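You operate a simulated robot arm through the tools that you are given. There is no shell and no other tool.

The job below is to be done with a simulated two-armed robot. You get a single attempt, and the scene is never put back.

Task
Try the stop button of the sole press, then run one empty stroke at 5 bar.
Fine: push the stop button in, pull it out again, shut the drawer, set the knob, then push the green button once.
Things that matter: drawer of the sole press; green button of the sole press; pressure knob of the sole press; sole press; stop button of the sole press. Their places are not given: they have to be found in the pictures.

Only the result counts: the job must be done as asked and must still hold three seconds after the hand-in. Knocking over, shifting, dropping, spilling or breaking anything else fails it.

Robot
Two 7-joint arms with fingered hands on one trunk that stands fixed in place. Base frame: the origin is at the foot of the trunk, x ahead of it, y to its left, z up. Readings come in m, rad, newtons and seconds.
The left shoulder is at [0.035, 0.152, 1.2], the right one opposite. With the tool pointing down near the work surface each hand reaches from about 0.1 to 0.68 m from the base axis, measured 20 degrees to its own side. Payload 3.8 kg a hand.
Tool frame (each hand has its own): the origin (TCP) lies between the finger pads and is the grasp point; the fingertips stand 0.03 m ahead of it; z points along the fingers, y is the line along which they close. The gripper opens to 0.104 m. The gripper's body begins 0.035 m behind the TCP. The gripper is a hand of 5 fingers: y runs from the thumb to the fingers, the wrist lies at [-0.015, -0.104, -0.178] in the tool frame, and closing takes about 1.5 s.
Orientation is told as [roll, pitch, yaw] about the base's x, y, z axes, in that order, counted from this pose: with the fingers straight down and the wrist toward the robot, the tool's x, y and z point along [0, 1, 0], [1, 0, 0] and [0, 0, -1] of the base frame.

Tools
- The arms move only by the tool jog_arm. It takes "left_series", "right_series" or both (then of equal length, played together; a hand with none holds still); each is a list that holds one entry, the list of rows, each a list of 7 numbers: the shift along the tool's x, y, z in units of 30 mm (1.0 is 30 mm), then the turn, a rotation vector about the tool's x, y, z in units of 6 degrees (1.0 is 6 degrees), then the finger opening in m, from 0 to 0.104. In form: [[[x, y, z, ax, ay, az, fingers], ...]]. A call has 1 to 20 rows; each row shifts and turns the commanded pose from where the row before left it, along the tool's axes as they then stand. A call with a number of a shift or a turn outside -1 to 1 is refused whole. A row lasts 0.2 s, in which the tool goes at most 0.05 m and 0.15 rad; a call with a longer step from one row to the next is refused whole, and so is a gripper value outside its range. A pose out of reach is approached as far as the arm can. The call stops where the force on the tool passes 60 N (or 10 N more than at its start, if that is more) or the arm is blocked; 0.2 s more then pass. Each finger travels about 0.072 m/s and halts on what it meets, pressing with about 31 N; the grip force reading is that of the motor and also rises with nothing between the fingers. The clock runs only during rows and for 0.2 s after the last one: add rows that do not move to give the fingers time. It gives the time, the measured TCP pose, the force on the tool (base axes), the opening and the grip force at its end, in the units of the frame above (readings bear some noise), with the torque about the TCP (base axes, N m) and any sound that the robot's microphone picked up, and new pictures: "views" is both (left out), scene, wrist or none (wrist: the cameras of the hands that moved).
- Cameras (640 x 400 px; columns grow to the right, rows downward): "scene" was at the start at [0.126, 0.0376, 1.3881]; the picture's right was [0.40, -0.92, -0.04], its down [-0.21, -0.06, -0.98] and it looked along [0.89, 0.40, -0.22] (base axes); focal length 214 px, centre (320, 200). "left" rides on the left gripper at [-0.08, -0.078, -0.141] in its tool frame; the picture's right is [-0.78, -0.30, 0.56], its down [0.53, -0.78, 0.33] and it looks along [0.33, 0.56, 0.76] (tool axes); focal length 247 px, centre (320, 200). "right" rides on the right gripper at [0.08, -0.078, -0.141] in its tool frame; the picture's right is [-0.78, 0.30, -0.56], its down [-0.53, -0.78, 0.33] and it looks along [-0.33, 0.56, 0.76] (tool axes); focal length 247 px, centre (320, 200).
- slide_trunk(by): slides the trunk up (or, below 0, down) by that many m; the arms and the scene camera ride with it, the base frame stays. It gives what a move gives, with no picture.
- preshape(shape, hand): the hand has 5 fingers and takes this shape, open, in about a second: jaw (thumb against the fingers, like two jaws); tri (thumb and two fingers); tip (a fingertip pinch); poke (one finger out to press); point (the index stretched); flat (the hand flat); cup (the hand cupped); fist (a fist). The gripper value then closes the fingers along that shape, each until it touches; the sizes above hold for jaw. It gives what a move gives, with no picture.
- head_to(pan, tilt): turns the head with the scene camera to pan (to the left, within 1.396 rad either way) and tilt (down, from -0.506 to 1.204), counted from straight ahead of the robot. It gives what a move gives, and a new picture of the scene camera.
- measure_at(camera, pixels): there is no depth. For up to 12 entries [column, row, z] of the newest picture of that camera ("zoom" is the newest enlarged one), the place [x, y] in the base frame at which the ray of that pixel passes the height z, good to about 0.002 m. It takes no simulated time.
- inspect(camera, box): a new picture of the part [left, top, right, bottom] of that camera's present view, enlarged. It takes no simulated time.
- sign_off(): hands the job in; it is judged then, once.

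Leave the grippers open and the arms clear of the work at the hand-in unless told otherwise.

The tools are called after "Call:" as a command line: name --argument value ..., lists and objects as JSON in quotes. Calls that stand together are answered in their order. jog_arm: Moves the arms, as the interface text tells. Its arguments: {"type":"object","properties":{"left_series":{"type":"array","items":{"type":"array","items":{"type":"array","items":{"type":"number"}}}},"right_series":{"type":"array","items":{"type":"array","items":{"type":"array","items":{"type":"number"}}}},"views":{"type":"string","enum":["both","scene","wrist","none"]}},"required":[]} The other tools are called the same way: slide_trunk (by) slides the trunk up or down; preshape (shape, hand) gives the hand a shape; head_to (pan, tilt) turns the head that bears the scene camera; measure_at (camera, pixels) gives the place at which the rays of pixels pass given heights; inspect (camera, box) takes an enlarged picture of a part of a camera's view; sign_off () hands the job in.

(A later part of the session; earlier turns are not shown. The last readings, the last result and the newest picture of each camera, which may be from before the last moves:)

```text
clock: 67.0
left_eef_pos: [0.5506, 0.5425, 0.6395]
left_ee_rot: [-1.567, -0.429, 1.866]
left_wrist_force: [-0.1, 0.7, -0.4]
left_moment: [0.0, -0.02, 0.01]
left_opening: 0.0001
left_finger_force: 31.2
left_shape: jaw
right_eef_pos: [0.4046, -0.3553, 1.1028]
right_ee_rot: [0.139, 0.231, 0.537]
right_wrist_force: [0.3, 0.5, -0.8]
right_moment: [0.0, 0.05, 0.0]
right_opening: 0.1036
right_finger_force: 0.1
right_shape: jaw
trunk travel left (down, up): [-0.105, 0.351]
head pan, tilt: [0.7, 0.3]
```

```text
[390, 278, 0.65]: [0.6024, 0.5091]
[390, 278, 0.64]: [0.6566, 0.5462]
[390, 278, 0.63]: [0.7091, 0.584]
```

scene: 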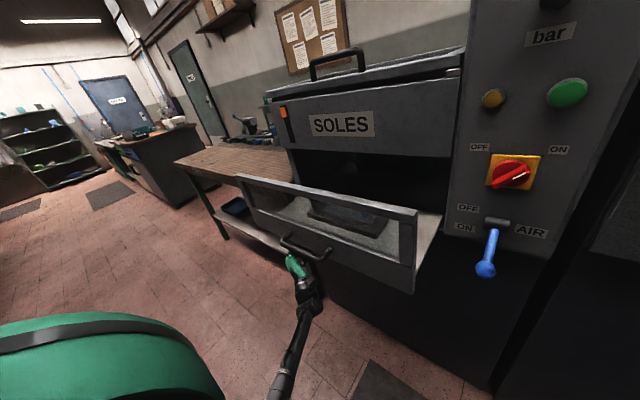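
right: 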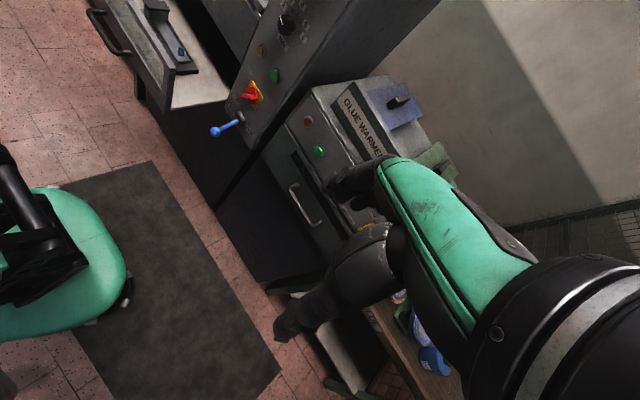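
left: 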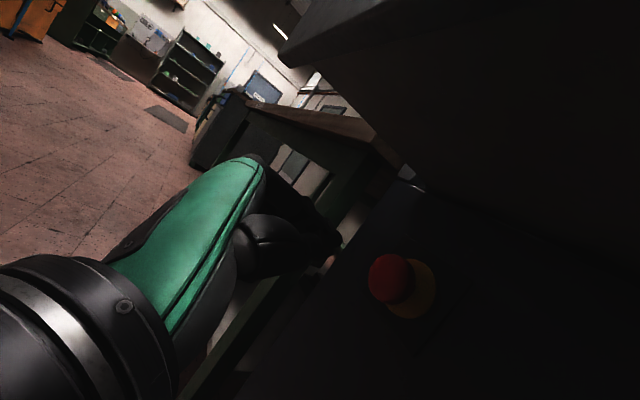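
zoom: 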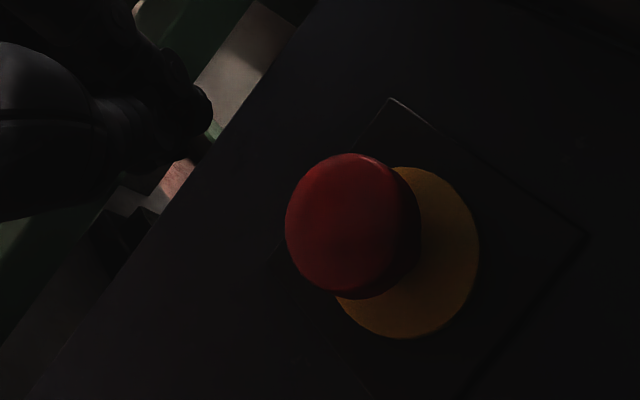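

The face centre is at about (0.65, 0.542, 0.641) and my tip is at (0.579, 0.551, 0.64). I'll push forward in small steps until the force rises.

Call:
jog_arm --left_series '[[[-0.08, -0.19, 0.45, 0, 0, 0, 0], [-0.06, -0.133, 0.479, 0, 0, 0, 0], [-0.06, -0.133, 0.479, 0, 0, 0, 0], [-0.06, -0.133, 0.479, 0, 0, 0, 0], [-0.024, -0.053, 0.191, 0, 0, 0, 0], [-0.024, -0.053, 0.191, 0, 0, 0, 0], [-0.024, -0.053, 0.191, 0, 0, 0, 0], [-0.024, -0.053, 0.191, 0, 0, 0, 0], [-0.024, -0.053, 0.191, 0, 0, 0, 0], [-0.024, -0.053, 0.191, 0, 0, 0, 0], [-0.024, -0.053, 0.191, 0, 0, 0, 0], [-0.024, -0.053, 0.191, 0, 0, 0, 0]]]' --views "both"

```text
clock: 69.3
left_eef_pos: [0.6327, 0.5424, 0.6357]
left_ee_rot: [-1.574, -0.425, 1.887]
left_wrist_force: [-85.4, -16.7, 3.5]
left_moment: [-0.03, -1.28, 1.6]
left_opening: 0.0
left_finger_force: 31.4
left_shape: jaw
right_eef_pos: [0.3962, -0.3582, 1.1052]
right_ee_rot: [0.134, 0.225, 0.534]
right_wrist_force: [-0.2, -0.3, -1.4]
right_moment: [-0.01, 0.02, -0.01]
right_opening: 0.1037
right_finger_force: 0.0
right_shape: jaw
trunk travel left (down, up): [-0.105, 0.351]
head pan, tilt: [0.7, 0.3]
heard: click
stopped in row 11 (left hand): the force on the tool passed its limit at 65 N (the readings are from after the stop); the commanded pose is now the measured one
```

scene: 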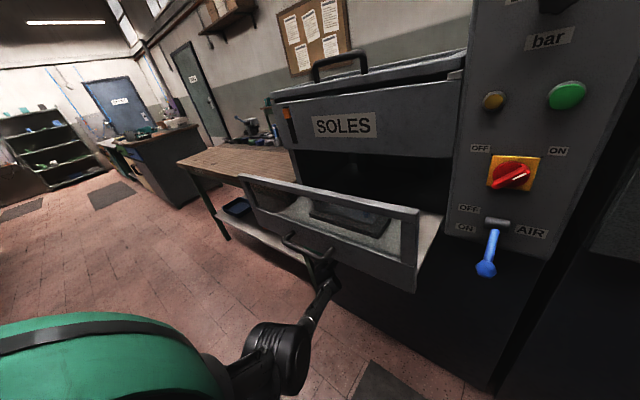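
left: 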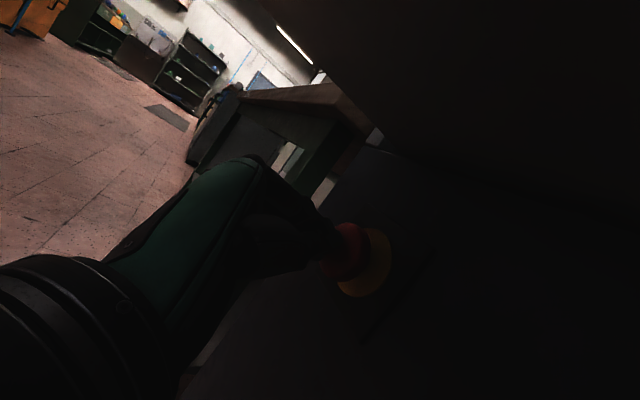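

I heard a click, so the button is pushed in. I'll back off 0.075 m, open the fingers and look.

Call:
jog_arm --left_series '[[[0.121, 0.265, -0.957, 0, 0, 0, 0], [0.121, 0.265, -0.957, 0, 0, 0, 0], [0.06, 0.133, -0.479, 0, 0, 0, 0.02], [0, 0, 0, 0, 0, 0, 0.05], [0, 0, 0, 0, 0, 0, 0.08], [0, 0, 0, 0, 0, 0, 0.1], [0, 0, 0, 0, 0, 0, 0.1], [0, 0, 0, 0, 0, 0, 0.1], [0, 0, 0, 0, 0, 0, 0.1], [0, 0, 0, 0, 0, 0, 0.1]]]' --views "both"

Call:
inspect --camera "left" --box '[250, 170, 450, 330]'

Call:
inspect --camera "scene" --box '[440, 60, 600, 290]'

```text
clock: 71.5
left_eef_pos: [0.5668, 0.5395, 0.6338]
left_ee_rot: [-1.567, -0.428, 1.87]
left_wrist_force: [-0.6, 0.4, 0.5]
left_moment: [0.02, 0.02, -0.01]
left_opening: 0.0998
left_finger_force: 0.0
left_shape: jaw
right_eef_pos: [0.4033, -0.3575, 1.103]
right_ee_rot: [0.137, 0.23, 0.534]
right_wrist_force: [0.0, -0.5, 0.2]
right_moment: [-0.01, 0.0, 0.0]
right_opening: 0.1035
right_finger_force: 0.1
right_shape: jaw
trunk travel left (down, up): [-0.105, 0.351]
head pan, tilt: [0.7, 0.3]
```

scene: 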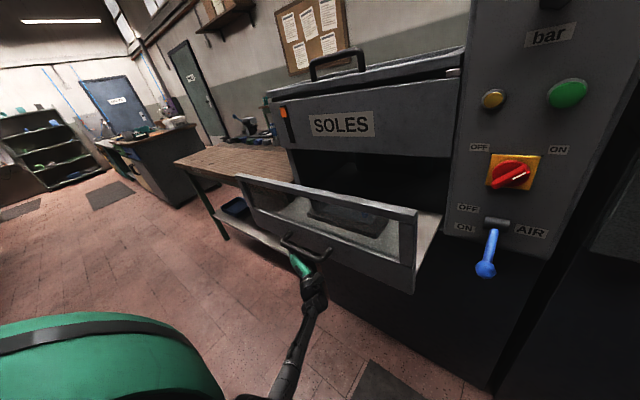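
left: 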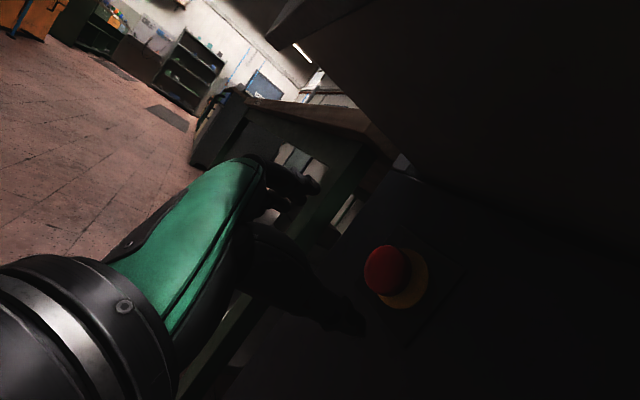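

```text
2.50 times, centred on (350, 250) of left
```

zoom: 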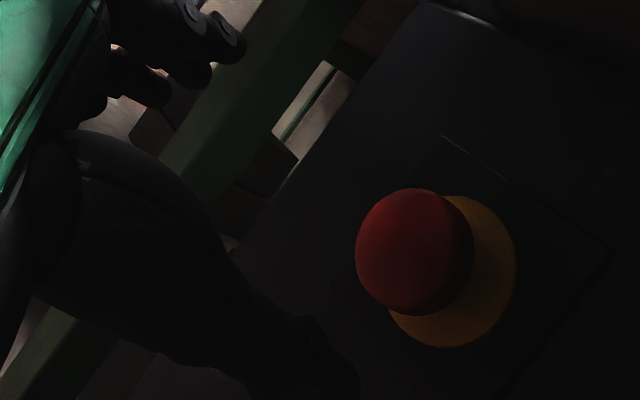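

```text
1.74 times, centred on (520, 175) of scene
```

zoom: 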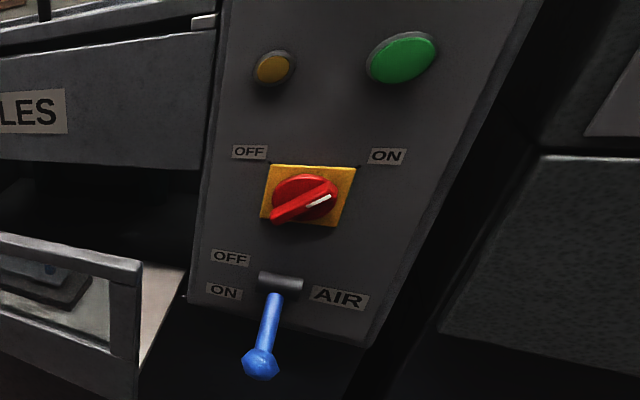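

The face centre is now at about (387,270). I'll measure it to align the grasp.

Call:
measure_at --camera "left" --pixels '[[387, 270, 0.65], [387, 270, 0.64], [387, 270, 0.63], [403, 279, 0.64], [403, 279, 0.63]]'

```text
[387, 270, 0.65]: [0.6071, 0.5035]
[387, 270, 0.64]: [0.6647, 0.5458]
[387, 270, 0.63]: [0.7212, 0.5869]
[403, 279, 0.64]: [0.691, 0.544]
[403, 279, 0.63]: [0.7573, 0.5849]
```

The mushroom axis is at y≈0.544, z≈0.640, its face at x≈0.66. I'll advance with the fingers open so the pads sit around its rim.

Call:
jog_arm --left_series '[[[-0.132, -0.167, 0.678, 0, 0, 0, 0.1], [-0.132, -0.167, 0.678, 0, 0, 0, 0.1], [-0.132, -0.167, 0.678, 0, 0, 0, 0.1], [-0.132, -0.167, 0.678, 0, 0, 0, 0.1]]]' --views "wrist"

Call:
inspect --camera "left" --box '[230, 150, 450, 330]'

```text
clock: 72.5
left_eef_pos: [0.6543, 0.5394, 0.6411]
left_ee_rot: [-1.566, -0.428, 1.871]
left_wrist_force: [0.0, -0.2, -0.1]
left_moment: [-0.02, 0.03, -0.01]
left_opening: 0.1001
left_finger_force: 0.1
left_shape: jaw
right_eef_pos: [0.4057, -0.3567, 1.1024]
right_ee_rot: [0.139, 0.23, 0.536]
right_wrist_force: [-0.6, 0.3, -0.4]
right_moment: [0.04, 0.03, 0.01]
right_opening: 0.1035
right_finger_force: 0.0
right_shape: jaw
trunk travel left (down, up): [-0.105, 0.351]
head pan, tilt: [0.7, 0.3]
```

left: 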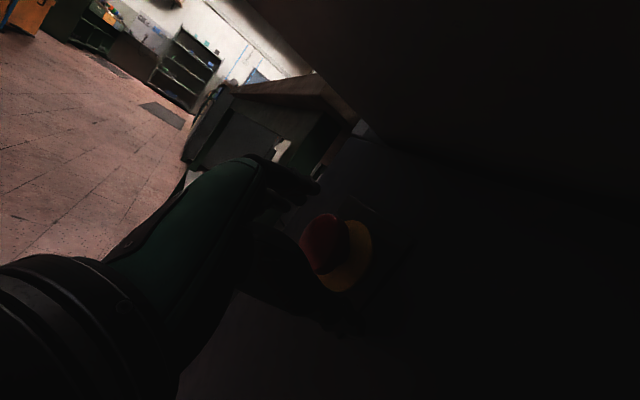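

```text
2.22 times, centred on (340, 240) of left
```

zoom: 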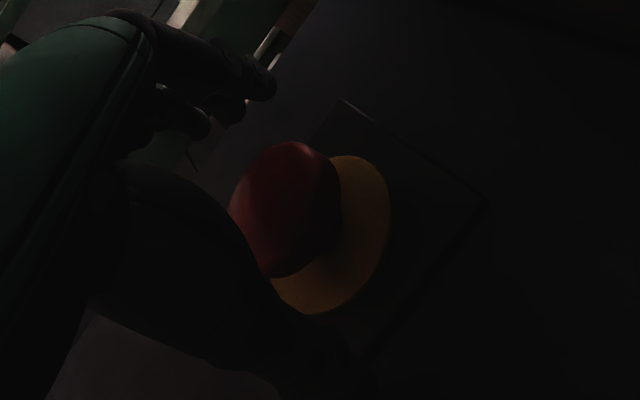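

The mushroom sits between the fingers (above) and the thumb (below). I'll close the grip.

Call:
jog_arm --left_series '[[[0, 0, 0, 0, 0, 0, 0.08], [0, 0, 0, 0, 0, 0, 0.06], [0, 0, 0, 0, 0, 0, 0.04], [0, 0, 0, 0, 0, 0, 0.02], [0, 0, 0, 0, 0, 0, 0], [0, 0, 0, 0, 0, 0, 0], [0, 0, 0, 0, 0, 0, 0], [0, 0, 0, 0, 0, 0, 0], [0, 0, 0, 0, 0, 0, 0]]]' --views "wrist"

Call:
inspect --camera "left" --box '[230, 150, 450, 330]'

```text
clock: 74.5
left_eef_pos: [0.6528, 0.5389, 0.6419]
left_ee_rot: [-1.566, -0.428, 1.869]
left_wrist_force: [6.5, -1.3, 0.0]
left_moment: [0.09, -0.08, 0.12]
left_opening: 0.0399
left_finger_force: 31.2
left_shape: jaw
right_eef_pos: [0.4043, -0.3567, 1.1026]
right_ee_rot: [0.137, 0.229, 0.534]
right_wrist_force: [0.4, 0.4, 0.7]
right_moment: [-0.02, 0.01, -0.03]
right_opening: 0.1035
right_finger_force: 0.0
right_shape: jaw
trunk travel left (down, up): [-0.105, 0.351]
head pan, tilt: [0.7, 0.3]
```

left: 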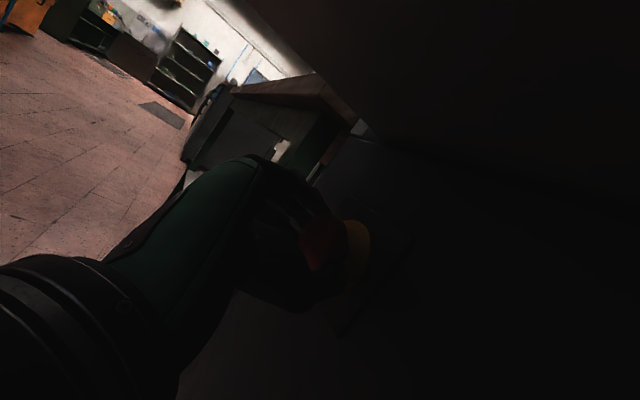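

```text
2.22 times, centred on (340, 240) of left
```

zoom: 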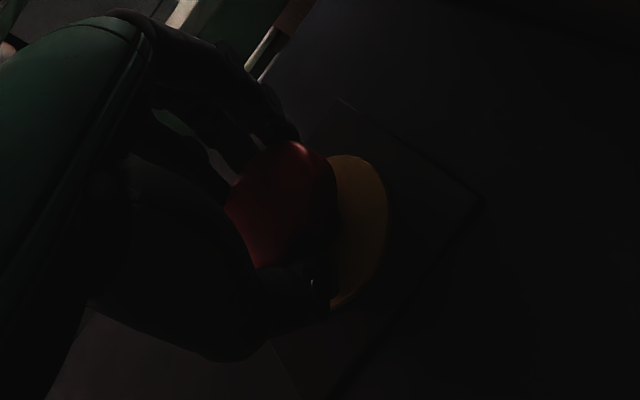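

The grip holds at 0.040 m opening with 31 N. I'll pull straight back in 6 mm steps.

Call:
jog_arm --left_series '[[[0.024, 0.053, -0.191, 0, 0, 0, 0], [0.024, 0.053, -0.191, 0, 0, 0, 0], [0.024, 0.053, -0.191, 0, 0, 0, 0], [0.024, 0.053, -0.191, 0, 0, 0, 0], [0.024, 0.053, -0.191, 0, 0, 0, 0]]]' --views "wrist"

Call:
inspect --camera "left" --box '[230, 150, 450, 330]'

```text
clock: 75.7
left_eef_pos: [0.6211, 0.5357, 0.6368]
left_ee_rot: [-1.556, -0.427, 1.865]
left_wrist_force: [-5.1, -28.0, -6.0]
left_moment: [-0.19, 0.21, -0.96]
left_opening: 0.0289
left_finger_force: 31.3
left_shape: jaw
right_eef_pos: [0.404, -0.3574, 1.1008]
right_ee_rot: [0.141, 0.229, 0.534]
right_wrist_force: [0.0, 0.2, 0.5]
right_moment: [-0.01, 0.01, 0.03]
right_opening: 0.1038
right_finger_force: 0.2
right_shape: jaw
trunk travel left (down, up): [-0.105, 0.351]
head pan, tilt: [0.7, 0.3]
heard: click
```

left: 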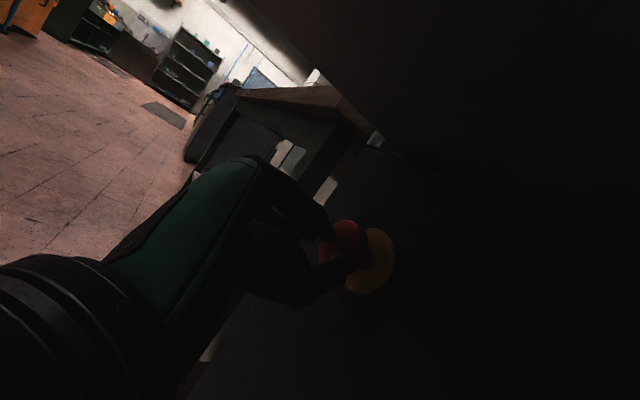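

```text
2.22 times, centred on (340, 240) of left
```

zoom: 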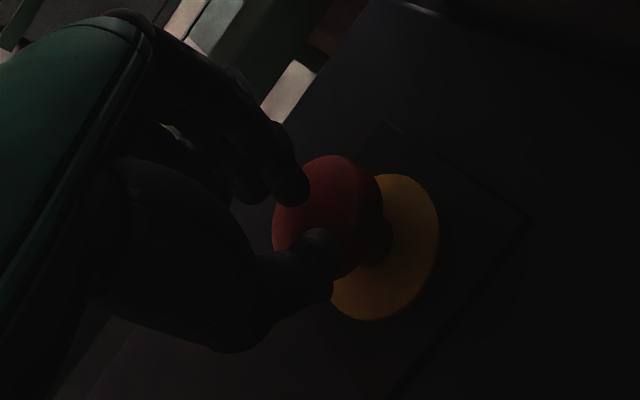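

A second click: the button is out again. I'll open the fingers and back away.

Call:
jog_arm --left_series '[[[0.012, 0.027, -0.096, 0, 0, 0, 0.05], [0.012, 0.027, -0.096, 0, 0, 0, 0.07], [0, 0, 0, 0, 0, 0, 0.09], [0, 0, 0, 0, 0, 0, 0.1], [0, 0, 0, 0, 0, 0, 0.1], [0.121, 0.265, -0.957, 0, 0, 0, 0.1], [0.121, 0.265, -0.957, 0, 0, 0, 0.1]]]' --views "wrist"

Call:
inspect --camera "left" --box '[290, 200, 470, 340]'

```text
clock: 77.3
left_eef_pos: [0.5553, 0.538, 0.6433]
left_ee_rot: [-1.565, -0.425, 1.87]
left_wrist_force: [0.0, -0.3, -0.3]
left_moment: [-0.01, 0.01, 0.03]
left_opening: 0.1
left_finger_force: 0.1
left_shape: jaw
right_eef_pos: [0.4021, -0.3565, 1.1031]
right_ee_rot: [0.139, 0.229, 0.533]
right_wrist_force: [-0.3, 0.6, 0.6]
right_moment: [-0.02, 0.01, -0.02]
right_opening: 0.1039
right_finger_force: 0.1
right_shape: jaw
trunk travel left (down, up): [-0.105, 0.351]
head pan, tilt: [0.7, 0.3]
```

left: 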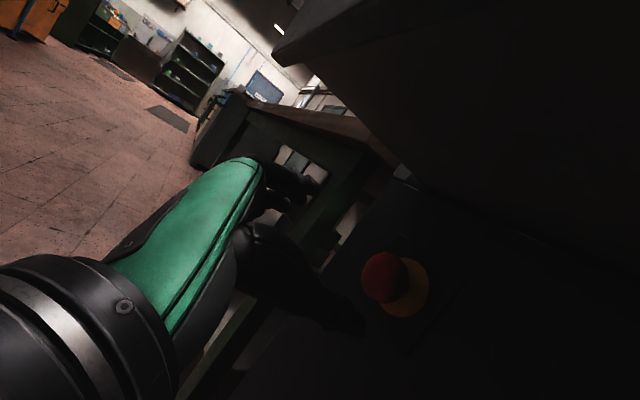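

```text
2.86 times, centred on (380, 270) of left
```

zoom: 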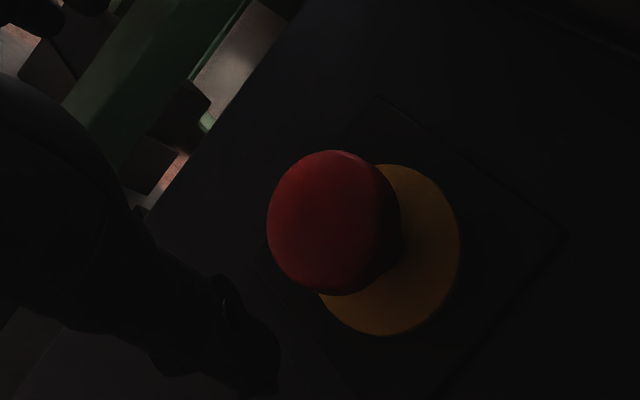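

The button stands out as it did at first. Next is the drawer: I'll retreat 0.18 m, rise to z≈0.785 (the drawer's lower front panel), close the fingers, and look.

Call:
jog_arm --left_series '[[[0.121, 0.265, -0.957, 0, 0, 0, 0.1], [0.121, 0.265, -0.957, 0, 0, 0, 0.08], [0.121, 0.265, -0.957, 0, 0, 0, 0.06], [0.121, 0.265, -0.957, 0, 0, 0, 0.04], [0.121, 0.265, -0.957, 0, 0, 0, 0.02], [0.121, 0.265, -0.957, 0, 0, 0, 0], [0.278, 0.61, 0.204, 0, 0, 0, 0], [-0.91, 0.415, 0, 0, 0, 0, 0], [-0.91, 0.415, 0, 0, 0, 0, 0], [-0.91, 0.415, 0, 0, 0, 0, 0], [-0.91, 0.415, 0, 0, 0, 0, 0], [-0.64, 0.29, 0, 0, 0, 0, 0]]]' --views "both"

```text
clock: 79.9
left_eef_pos: [0.3767, 0.5638, 0.7905]
left_ee_rot: [-1.557, -0.47, 1.848]
left_wrist_force: [-0.9, -0.3, 0.1]
left_moment: [-0.02, 0.02, -0.01]
left_opening: 0.0
left_finger_force: 31.4
left_shape: jaw
right_eef_pos: [0.4029, -0.3561, 1.1038]
right_ee_rot: [0.139, 0.228, 0.534]
right_wrist_force: [0.2, -0.6, -0.7]
right_moment: [-0.02, -0.01, 0.04]
right_opening: 0.1039
right_finger_force: 0.1
right_shape: jaw
trunk travel left (down, up): [-0.105, 0.351]
head pan, tilt: [0.7, 0.3]
```

scene: 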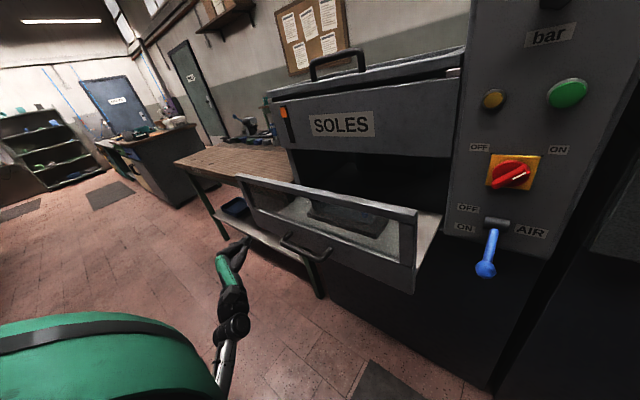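
left: 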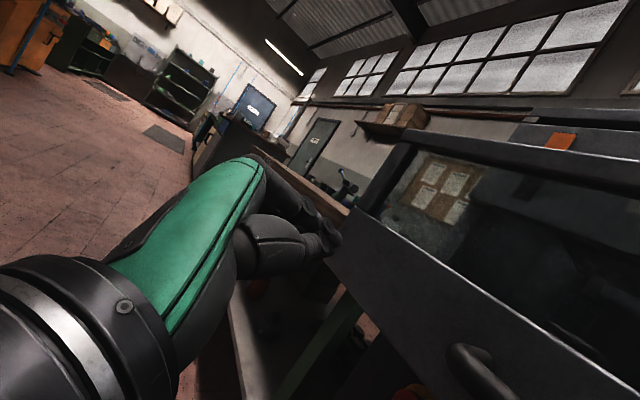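

The fingertip faces the drawer panel left of the handle. I'll shift 0.03 m right and push forward gently.

Call:
jog_arm --left_series '[[[-0.397, -0.872, -0.291, 0, 0, 0, 0], [-0.06, -0.133, 0.479, 0, 0, 0, 0], [-0.06, -0.133, 0.479, 0, 0, 0, 0], [-0.06, -0.133, 0.479, 0, 0, 0, 0], [-0.06, -0.133, 0.479, 0, 0, 0, 0], [-0.06, -0.133, 0.479, 0, 0, 0, 0], [-0.06, -0.133, 0.479, 0, 0, 0, 0], [-0.06, -0.133, 0.479, 0, 0, 0, 0], [-0.06, -0.133, 0.479, 0, 0, 0, 0], [-0.06, -0.133, 0.479, 0, 0, 0, 0], [-0.06, -0.133, 0.479, 0, 0, 0, 0]]]' --views "both"

```text
clock: 82.3
left_eef_pos: [0.5282, 0.5305, 0.7836]
left_ee_rot: [-1.565, -0.427, 1.868]
left_wrist_force: [1.0, 0.1, 0.5]
left_moment: [0.0, 0.02, -0.01]
left_opening: 0.0004
left_finger_force: 30.9
left_shape: jaw
right_eef_pos: [0.4039, -0.3568, 1.1034]
right_ee_rot: [0.137, 0.232, 0.534]
right_wrist_force: [-0.4, 0.9, -0.9]
right_moment: [0.0, 0.01, 0.0]
right_opening: 0.1038
right_finger_force: 0.0
right_shape: jaw
trunk travel left (down, up): [-0.105, 0.351]
head pan, tilt: [0.7, 0.3]
```

scene: 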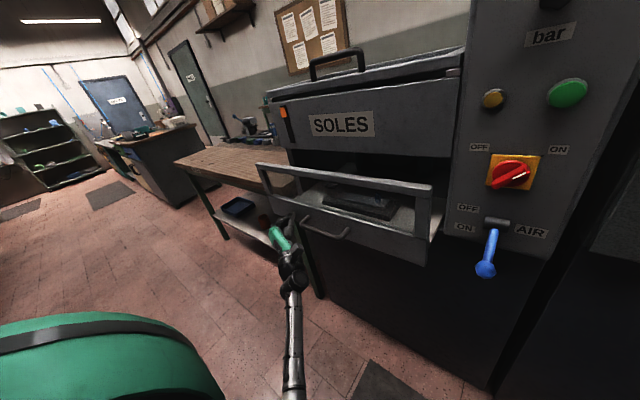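
left: 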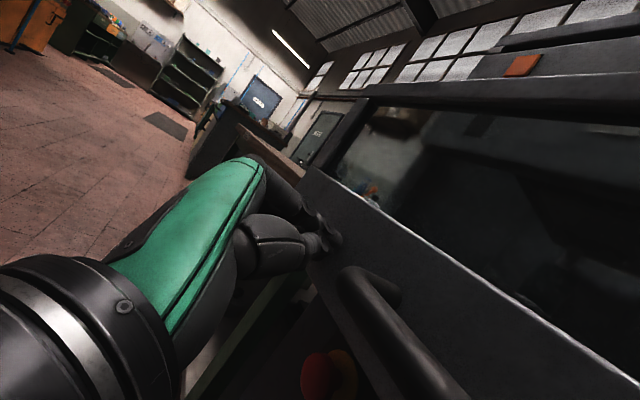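

The drawer slides in smoothly. I'll keep pushing.

Call:
jog_arm --left_series '[[[-0.06, -0.133, 0.479, 0, 0, 0, 0], [-0.06, -0.133, 0.479, 0, 0, 0, 0], [-0.06, -0.133, 0.479, 0, 0, 0, 0], [-0.06, -0.133, 0.479, 0, 0, 0, 0], [-0.06, -0.133, 0.479, 0, 0, 0, 0], [-0.06, -0.133, 0.479, 0, 0, 0, 0], [-0.06, -0.133, 0.479, 0, 0, 0, 0], [-0.06, -0.133, 0.479, 0, 0, 0, 0]]]' --views "both"

```text
clock: 84.1
left_eef_pos: [0.6488, 0.5297, 0.7827]
left_ee_rot: [-1.562, -0.427, 1.87]
left_wrist_force: [0.5, 0.1, 0.5]
left_moment: [-0.02, -0.01, 0.0]
left_opening: 0.0001
left_finger_force: 31.2
left_shape: jaw
right_eef_pos: [0.4038, -0.3564, 1.1024]
right_ee_rot: [0.136, 0.232, 0.533]
right_wrist_force: [-0.1, -0.5, 0.5]
right_moment: [0.05, 0.02, 0.06]
right_opening: 0.1034
right_finger_force: 0.1
right_shape: jaw
trunk travel left (down, up): [-0.105, 0.351]
head pan, tilt: [0.7, 0.3]
```

scene: 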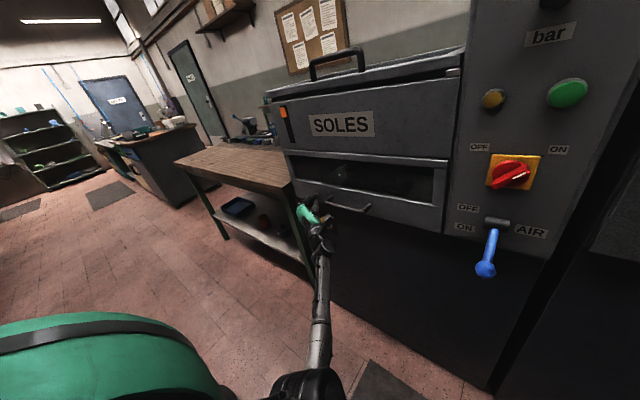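
left: 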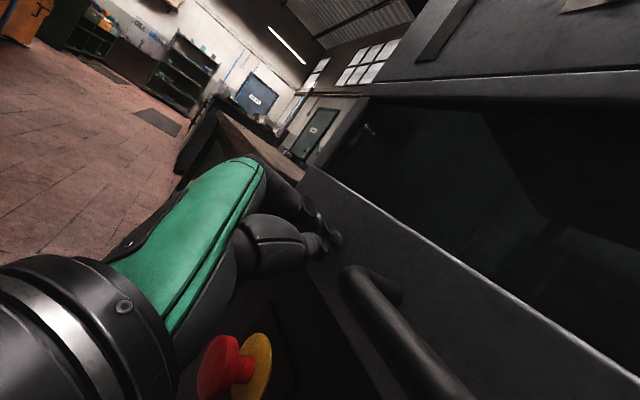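

The drawer is almost shut. I'll finish with small steps until it meets its stop, keeping the hand above the stop button.

Call:
jog_arm --left_series '[[[-0.024, -0.053, 0.191, 0, 0, 0, 0], [-0.024, -0.053, 0.191, 0, 0, 0, 0], [-0.024, -0.053, 0.191, 0, 0, 0, 0], [-0.024, -0.053, 0.191, 0, 0, 0, 0], [-0.024, -0.053, 0.191, 0, 0, 0, 0], [-0.024, -0.053, 0.191, 0, 0, 0, 0]]]' --views "both"

```text
clock: 84.8
left_eef_pos: [0.6508, 0.5358, 0.7846]
left_ee_rot: [-1.578, -0.428, 1.895]
left_wrist_force: [-54.2, -14.2, 0.5]
left_moment: [0.11, -0.36, -0.02]
left_opening: 0.0
left_finger_force: 30.9
left_shape: jaw
right_eef_pos: [0.3975, -0.359, 1.1058]
right_ee_rot: [0.136, 0.223, 0.533]
right_wrist_force: [1.4, -0.4, 0.5]
right_moment: [-0.01, 0.01, -0.04]
right_opening: 0.1038
right_finger_force: 0.0
right_shape: jaw
trunk travel left (down, up): [-0.105, 0.351]
head pan, tilt: [0.7, 0.3]
stopped in row 3 (left hand): the force on the tool passed its limit at 67 N (the readings are from after the stop); the commanded pose is now the measured one
```

scene: 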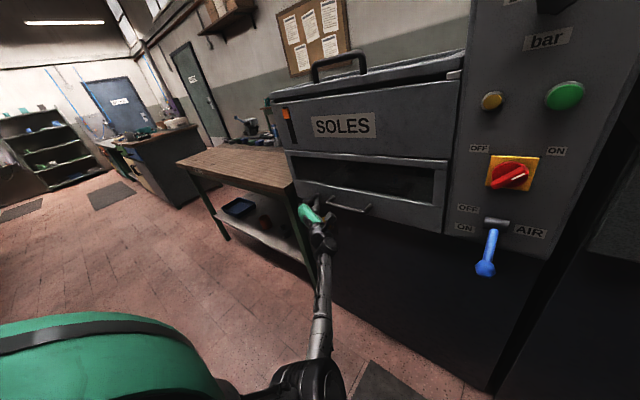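
left: 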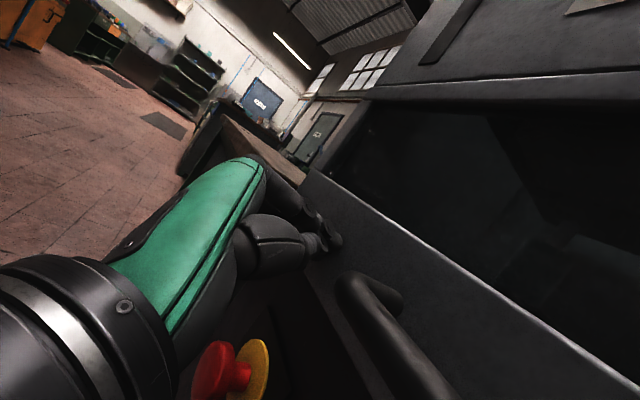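

The drawer is shut (67 N at the stop). I'll retreat the left hand straight back 0.27 m.

Call:
jog_arm --left_series '[[[0.121, 0.265, -0.957, 0, 0, 0, 0], [0.121, 0.265, -0.957, 0, 0, 0, 0], [0.121, 0.265, -0.957, 0, 0, 0, 0], [0.121, 0.265, -0.957, 0, 0, 0, 0], [0.121, 0.265, -0.957, 0, 0, 0, 0.03], [0.121, 0.265, -0.957, 0, 0, 0, 0.06], [0.121, 0.265, -0.957, 0, 0, 0, 0.09], [0.121, 0.265, -0.957, 0, 0, 0, 0.1], [0.121, 0.265, -0.957, 0, 0, 0, 0.1]]]' --views "both"

Call:
inspect --camera "scene" --box '[250, 60, 470, 260]'

Call:
inspect --camera "left" --box '[300, 80, 640, 400]'

```text
clock: 87.0
left_eef_pos: [0.4141, 0.5329, 0.821]
left_ee_rot: [-1.683, -0.419, 1.914]
left_wrist_force: [-0.1, 0.0, 0.2]
left_moment: [-0.01, -0.03, 0.01]
left_opening: 0.1
left_finger_force: 0.1
left_shape: jaw
right_eef_pos: [0.4047, -0.3575, 1.1019]
right_ee_rot: [0.139, 0.23, 0.533]
right_wrist_force: [1.1, -0.8, 0.3]
right_moment: [0.0, -0.01, 0.02]
right_opening: 0.1037
right_finger_force: 0.0
right_shape: jaw
trunk travel left (down, up): [-0.105, 0.351]
head pan, tilt: [0.7, 0.3]
stopped in row 9 (left hand): the arm was blocked; the commanded pose is now the measured one
```

scene: 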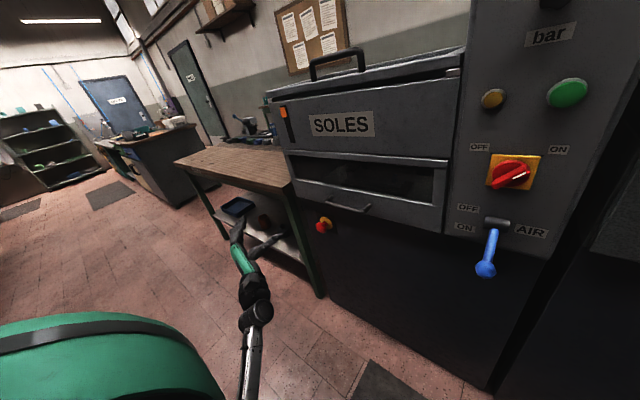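
left: 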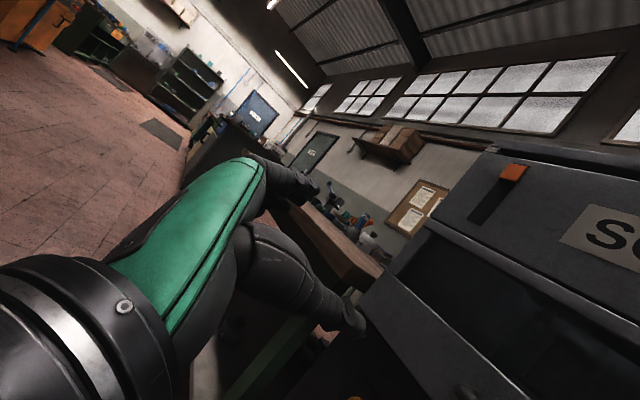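

```text
2.00 times, centred on (360, 160) of scene
```

zoom: 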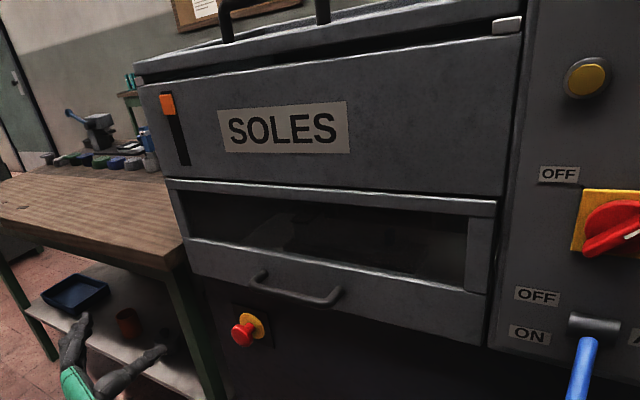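

```text
1.25 times, centred on (470, 240) of left
```

zoom: 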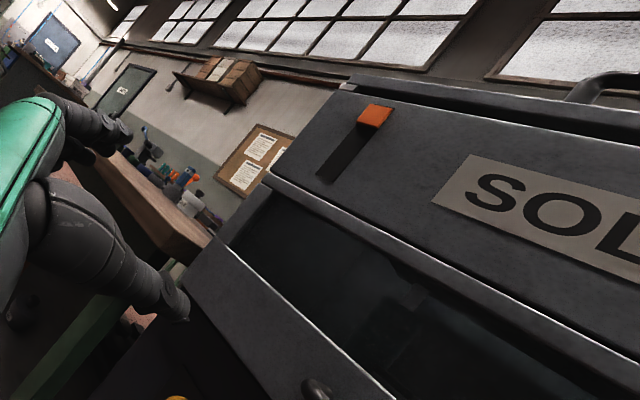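

The drawer is flush and the stop button is out. I'll raise the trunk back and prepare the right hand for the knob: level it, then point the fingers forward, palm down.

Call:
slide_trunk --by 0.17

Call:
jog_arm --right_series '[[[0, 0, 0, 0, -0.66, 0, 0.104], [0, 0, 0, 0, -0.66, 0, 0.104], [0, 0, 0, -0.73, 0, 0, 0.104], [0, 0, 0, -0.73, 0, 0, 0.104], [0, 0, 0, -0.73, 0, 0, 0.104], [0, 0, 0, 0, 0, 1, 0.104], [0, 0, 0, 0, 0, 1, 0.104], [0, 0, 0, 0, 0, 1, 0.104], [0, 0, 0, 0, 0, 1, 0.104], [0, 0, 0, 0, 0, 1, 0.104], [1, 0, 0, 0, 0, 0, 0.104], [1, 0, 0, 0, 0, 0, 0.104], [1, 0, 0, 0, 0, 0, 0.104], [1, 0, 0, 0, 0, 0, 0.104]]]' --views "both"

Call:
head_to --pan 0.0 --tilt 0.25

```text
clock: 88.9
left_eef_pos: [0.4173, 0.5329, 0.9956]
left_ee_rot: [-1.697, -0.411, 1.921]
left_wrist_force: [0.3, 0.0, -0.1]
left_moment: [0.01, 0.0, 0.0]
left_opening: 0.0999
left_finger_force: 0.0
left_shape: jaw
right_eef_pos: [0.327, -0.3565, 1.3478]
right_ee_rot: [0.042, 0.065, 0.515]
right_wrist_force: [0.0, -0.3, 0.0]
right_moment: [0.01, -0.03, -0.03]
right_opening: 0.1036
right_finger_force: 0.1
right_shape: jaw
trunk travel left (down, up): [-0.275, 0.181]
head pan, tilt: [0.7, 0.3]
```

```text
clock: 91.9
left_eef_pos: [0.4169, 0.5336, 0.9951]
left_ee_rot: [-1.696, -0.415, 1.921]
left_wrist_force: [-1.3, -0.2, 0.3]
left_moment: [0.0, -0.02, -0.01]
left_opening: 0.0997
left_finger_force: 0.0
left_shape: jaw
right_eef_pos: [0.3242, -0.2188, 1.3464]
right_ee_rot: [0.0, -0.19, 0.005]
right_wrist_force: [-0.1, 0.4, 0.2]
right_moment: [0.0, 0.02, -0.02]
right_opening: 0.1039
right_finger_force: 0.1
right_shape: jaw
right hand out of reach, approached as far as the arm can: row 1, 2
trunk travel left (down, up): [-0.275, 0.181]
head pan, tilt: [0.7, 0.3]
```

scene: 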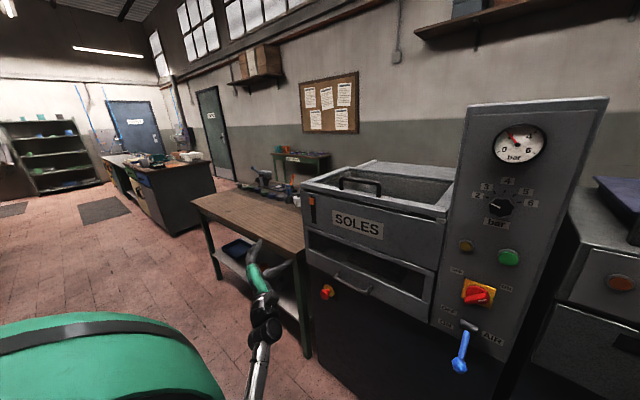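
right: 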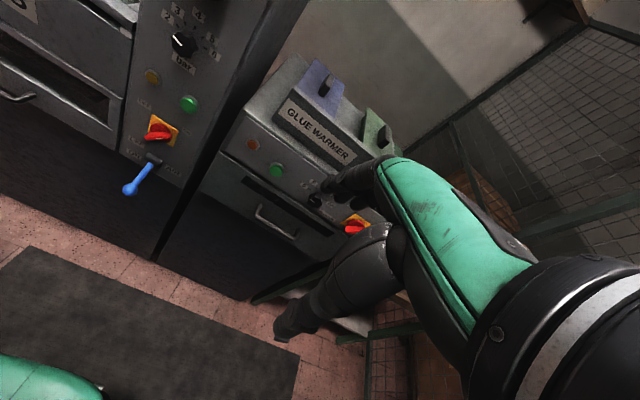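

```text
clock: 93.0
left_eef_pos: [0.4168, 0.5333, 0.9958]
left_ee_rot: [-1.697, -0.417, 1.92]
left_wrist_force: [-0.9, -0.7, -0.2]
left_moment: [0.0, 0.03, 0.0]
left_opening: 0.0998
left_finger_force: 0.0
left_shape: jaw
right_eef_pos: [0.3223, -0.2198, 1.3465]
right_ee_rot: [0.0, -0.19, 0.005]
right_wrist_force: [0.5, 0.0, 0.2]
right_moment: [0.01, 0.01, 0.01]
right_opening: 0.1038
right_finger_force: 0.0
right_shape: jaw
trunk travel left (down, up): [-0.275, 0.181]
head pan, tilt: [0.0, 0.25]
```

scene: 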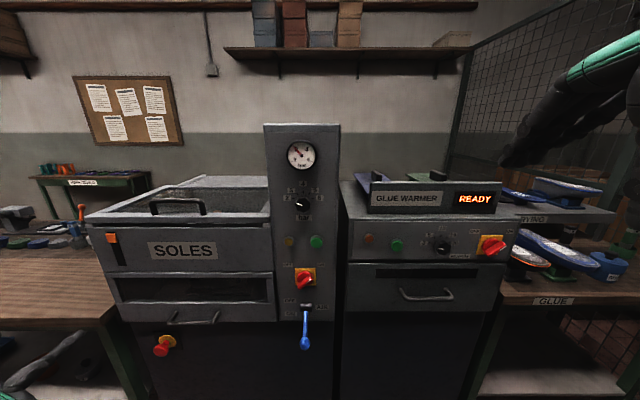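

Now there's a straight front view. I'll zoom the column and measure the knob at about (302,203) and the green button at about (317,241).

Call:
inspect --camera "scene" --box '[260, 120, 350, 260]'

Call:
inspect --camera "scene" --box '[280, 175, 330, 225]'

Call:
measure_at --camera "scene" --pixels '[[302, 203, 1.18], [302, 203, 1.17], [302, 203, 1.16], [316.5, 241, 1.08], [316.5, 241, 1.07], [316.5, 241, 1.06], [316.5, 241, 1.05]]'

Call:
inspect --camera "right" --box '[120, 0, 240, 120]'

```text
2.86 times, centred on (305, 190) of scene
```

zoom: 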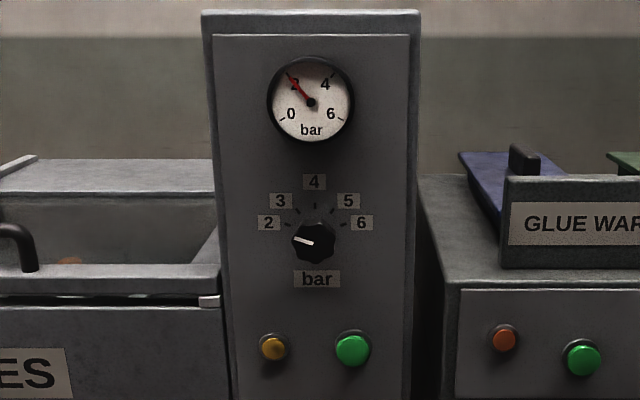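

```text
8.00 times, centred on (305, 200) of scene
```

zoom: 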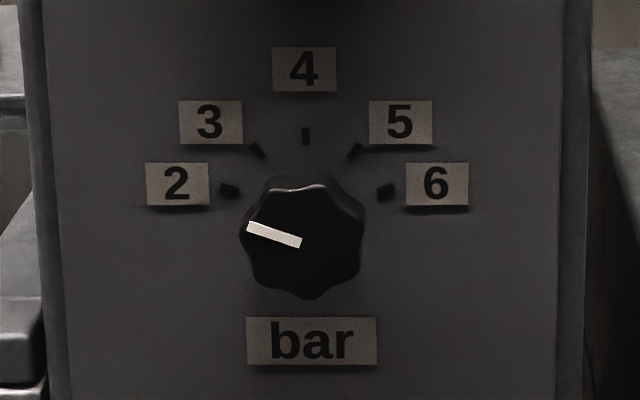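

```text
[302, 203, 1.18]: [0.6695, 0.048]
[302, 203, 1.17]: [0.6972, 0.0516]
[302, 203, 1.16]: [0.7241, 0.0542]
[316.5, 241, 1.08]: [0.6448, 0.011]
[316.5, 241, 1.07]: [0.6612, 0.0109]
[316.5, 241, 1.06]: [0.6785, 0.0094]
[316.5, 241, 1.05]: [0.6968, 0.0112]
```

```text
3.33 times, centred on (180, 60) of right
```

zoom: 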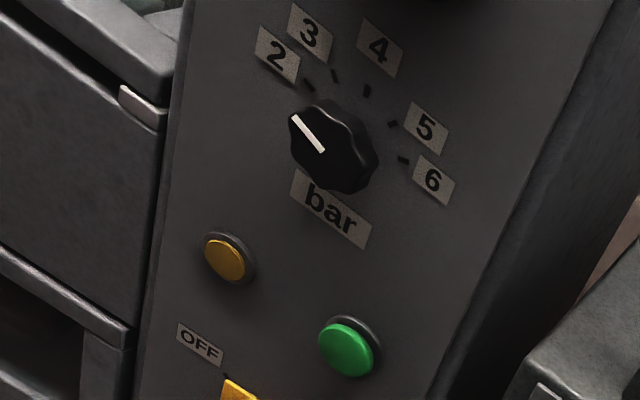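

The ticks are 36° apart (2 at −72°, 4 at the top, 5 at +36°) and the pointer is at −72°, so the knob must turn 108° clockwise. I'll triangulate the knob and green faces with both cameras.

Call:
measure_at --camera "scene" --pixels '[[303.25, 205, 1.19], [303.25, 205, 1.18], [303.25, 205, 1.17], [303.25, 205, 1.16], [316.3, 242.4, 1.08], [316.3, 242.4, 1.07], [316.3, 242.4, 1.06]]'

Call:
measure_at --camera "right" --pixels '[[183.9, 45, 1.19], [183.9, 45, 1.18], [183.9, 45, 1.17], [183.9, 45, 1.16], [189, 105, 1.08], [189, 105, 1.07], [189, 105, 1.06]]'

```text
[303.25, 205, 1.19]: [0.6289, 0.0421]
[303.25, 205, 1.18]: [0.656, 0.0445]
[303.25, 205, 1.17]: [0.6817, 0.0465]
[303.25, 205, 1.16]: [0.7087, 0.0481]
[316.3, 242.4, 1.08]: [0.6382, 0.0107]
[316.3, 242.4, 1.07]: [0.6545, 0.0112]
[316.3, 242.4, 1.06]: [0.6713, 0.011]
```

```text
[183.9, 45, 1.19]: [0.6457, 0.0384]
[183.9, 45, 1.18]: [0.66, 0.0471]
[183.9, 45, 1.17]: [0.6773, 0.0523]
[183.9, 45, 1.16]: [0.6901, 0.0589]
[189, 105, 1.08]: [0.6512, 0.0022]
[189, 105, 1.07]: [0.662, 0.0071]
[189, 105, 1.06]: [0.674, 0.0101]
```

Knob face: about (0.668, 0.047, 1.175), diameter about 4 cm, depth about 2 cm. Green face: about (0.677, 0.011, 1.057). I'll point the right fingers forward and pre-roll the hand counter-clockwise.

Call:
jog_arm --right_series '[[[0, 0, 0, -1, 0, 0, 0.104], [0, 0, 0, -1, 0, 0, 0.104], [0, 0, 0, -1, 0, 0, 0.104], [0, 0, 0, -1, 0, 0, 0.104], [0, 0, 0, -1, 0, 0, 0.104], [0, 0, 0, -1, 0, 0, 0.104], [0, 0, 0, -1, 0, 0, 0.104], [0, 0, 0, -1, 0, 0, 0.104], [0, 0, 0, -1, 0, 0, 0.104], [0, 0, 0, -1, 0, 0, 0.104], [0, 0, 0, -1, 0, 0, 0.104], [0, 0, 0, -1, 0, 0, 0.104], [0, 0, 0, -1, 0, 0, 0.104], [0, 0, 0, -0.15, 0, -0.9, 0.104], [0, 0, 0, 0, 0, -1, 0.104], [0, 0, 0, 0, 0, -1, 0.104], [0, 0, 0, 0, 0, -1, 0.104], [0, 0, 0, 0, 0, -1, 0.104], [0, 0, 0, 0, 0, -1, 0.104], [0, 0, 0, 0, 0, -1, 0.104]]]' --views "both"

```text
clock: 97.2
left_eef_pos: [0.4157, 0.5338, 0.9967]
left_ee_rot: [-1.697, -0.421, 1.919]
left_wrist_force: [-0.2, 0.3, 1.0]
left_moment: [0.02, 0.04, 0.04]
left_opening: 0.0998
left_finger_force: 0.2
left_shape: jaw
right_eef_pos: [0.3923, -0.2355, 1.4726]
right_ee_rot: [-1.488, -0.842, 1.517]
right_wrist_force: [-0.1, 0.3, 0.0]
right_moment: [0.01, 0.03, -0.01]
right_opening: 0.1039
right_finger_force: 0.1
right_shape: jaw
right hand out of reach, approached as far as the arm can: row 5, 6, 7, 8, 9, 10, 11, 12, 13
trunk travel left (down, up): [-0.275, 0.181]
head pan, tilt: [0.0, 0.25]
```

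scene: 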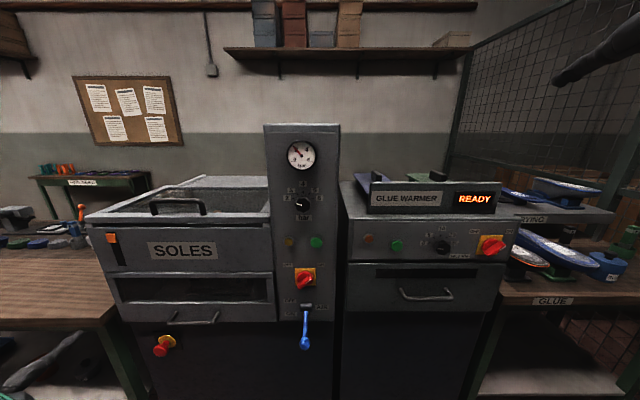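
right: 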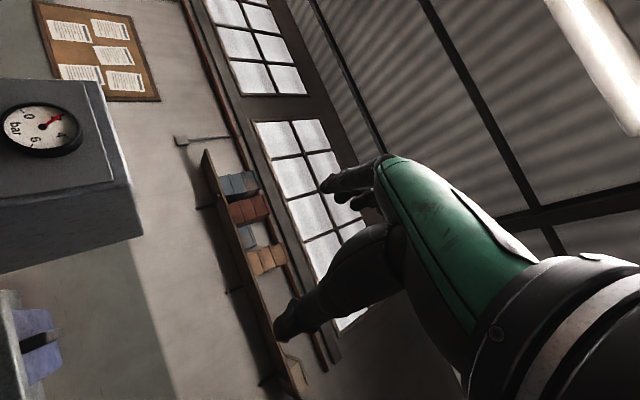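

The orientation is right (fingers straight ahead, closing line tilted 45° up-left). I'll hold still briefly to see the settled position.

Call:
jog_arm --right_series '[[[0, 0, 0, 0, 0, 0, 0.104], [0, 0, 0, 0, 0, 0, 0.104]]]' --views "none"

```text
clock: 97.8
left_eef_pos: [0.4157, 0.5332, 0.9961]
left_ee_rot: [-1.695, -0.418, 1.919]
left_wrist_force: [-0.5, 0.2, -0.3]
left_moment: [-0.02, 0.0, -0.03]
left_opening: 0.1002
left_finger_force: 0.1
left_shape: jaw
right_eef_pos: [0.3933, -0.2359, 1.4709]
right_ee_rot: [-1.486, -0.844, 1.515]
right_wrist_force: [1.2, 0.5, 0.2]
right_moment: [0.0, 0.03, 0.0]
right_opening: 0.1038
right_finger_force: 0.1
right_shape: jaw
trunk travel left (down, up): [-0.275, 0.181]
head pan, tilt: [0.0, 0.25]
```

Settled at (0.393, −0.236, 1.471). I'll move it sideways and down to face the knob, then forward to x≈0.51.

Call:
jog_arm --right_series '[[[0.957, -0.064, 0, 0, 0, 0, 0.104], [0.957, -0.064, 0, 0, 0, 0, 0.104], [0.957, -0.064, 0, 0, 0, 0, 0.104], [0.957, -0.064, 0, 0, 0, 0, 0.104], [0.957, -0.064, 0, 0, 0, 0, 0.104], [0.957, -0.064, 0, 0, 0, 0, 0.104], [0.957, -0.064, 0, 0, 0, 0, 0.104], [0.957, -0.064, 0, 0, 0, 0, 0.104], [0.957, -0.064, 0, 0, 0, 0, 0.104], [0.957, -0.064, 0, 0, 0, 0, 0.104], [0.957, -0.064, 0, 0, 0, 0, 0.104], [0.957, -0.064, 0, 0, 0, 0, 0.104], [0.957, -0.064, 0, 0, 0, 0, 0.104], [0.957, -0.064, 0, 0, 0, 0, 0.104], [0, 0, 1, 0, 0, 0, 0.104], [0, 0, 1, 0, 0, 0, 0.104], [0, 0, 1, 0, 0, 0, 0.104], [0, 0, 1, 0, 0, 0, 0.104]]]' --views "both"

```text
clock: 101.6
left_eef_pos: [0.4173, 0.5333, 0.9953]
left_ee_rot: [-1.695, -0.421, 1.919]
left_wrist_force: [-0.4, -0.1, 0.6]
left_moment: [-0.02, -0.03, -0.01]
left_opening: 0.1001
left_finger_force: 0.1
left_shape: jaw
right_eef_pos: [0.4833, -0.06, 1.456]
right_ee_rot: [-1.474, -0.843, 1.507]
right_wrist_force: [0.2, -0.1, 0.6]
right_moment: [0.04, 0.0, -0.05]
right_opening: 0.1037
right_finger_force: 0.0
right_shape: jaw
right hand out of reach, approached as far as the arm can: row 3, 4, 5, 6, 7, 8, 9, 10, 11, 12, 13, 14, 15, 16, 17, 18
trunk travel left (down, up): [-0.275, 0.181]
head pan, tilt: [0.0, 0.25]
```

scene: 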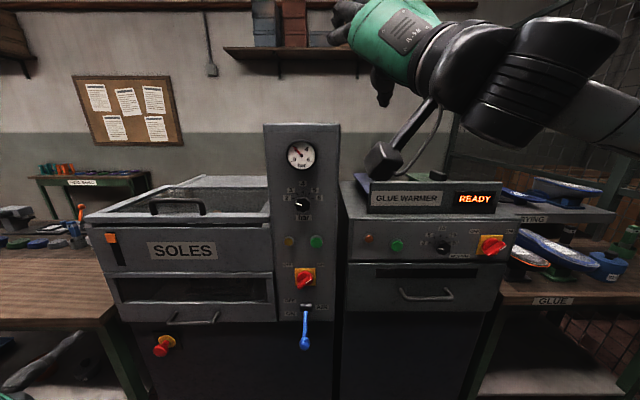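
right: 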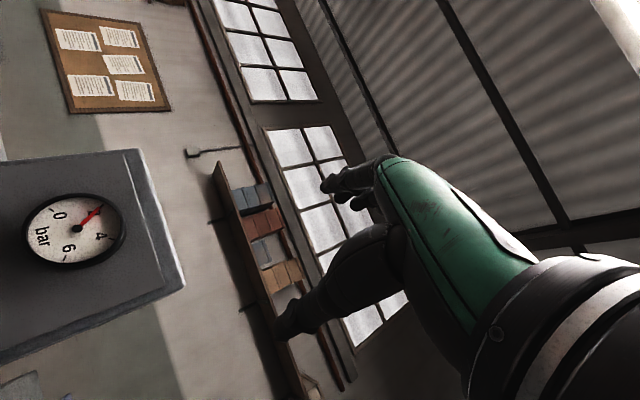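

That roll isn't reachable there: the arm hangs high. I'll roll the hand back by about 48°, toward palm-down, so the commanded spot becomes reachable.

Call:
jog_arm --right_series '[[[0, 0, 0, 0, 0, 1, 0.104], [0, 0, 0, 0, 0, 1, 0.104], [0, 0, 0, 0, 0, 1, 0.104], [0, 0, 0, 0, 0, 1, 0.104], [0, 0, 0, 0, 0, 1, 0.104], [0, 0, 0, 0, 0, 1, 0.104], [0, 0, 0, 0, 0, 1, 0.104], [0, 0, 0, 0, 0, 1, 0.104], [0, 0, 0, 0, 0, 0, 0.104], [0, 0, 0, 0, 0, 0, 0.104]]]' --views "both"

```text
clock: 103.8
left_eef_pos: [0.4163, 0.5327, 0.9965]
left_ee_rot: [-1.695, -0.422, 1.919]
left_wrist_force: [-0.6, -0.4, 0.8]
left_moment: [0.01, -0.01, -0.01]
left_opening: 0.1
left_finger_force: 0.0
left_shape: jaw
right_eef_pos: [0.4118, -0.1259, 1.5459]
right_ee_rot: [1.122, -1.443, -1.123]
right_wrist_force: [0.2, 0.1, 0.6]
right_moment: [0.01, 0.01, 0.03]
right_opening: 0.1039
right_finger_force: 0.0
right_shape: jaw
right hand out of reach, approached as far as the arm can: row 1, 2, 3, 4, 5, 6
trunk travel left (down, up): [-0.275, 0.181]
head pan, tilt: [0.0, 0.25]
```

scene: 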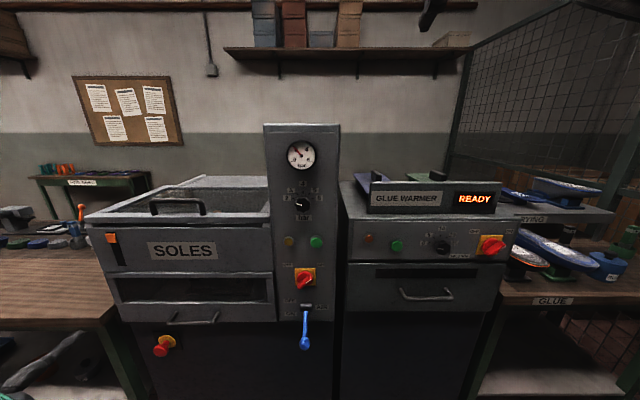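
right: 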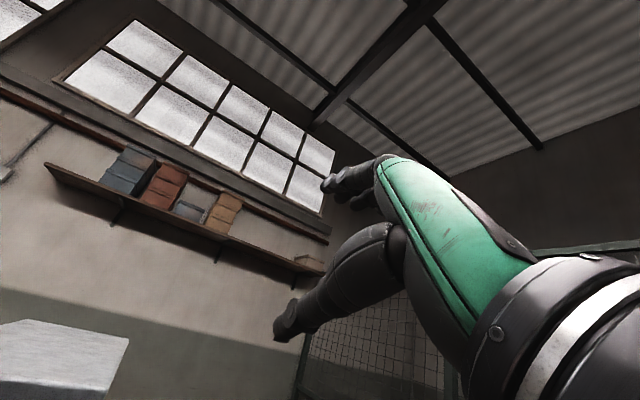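

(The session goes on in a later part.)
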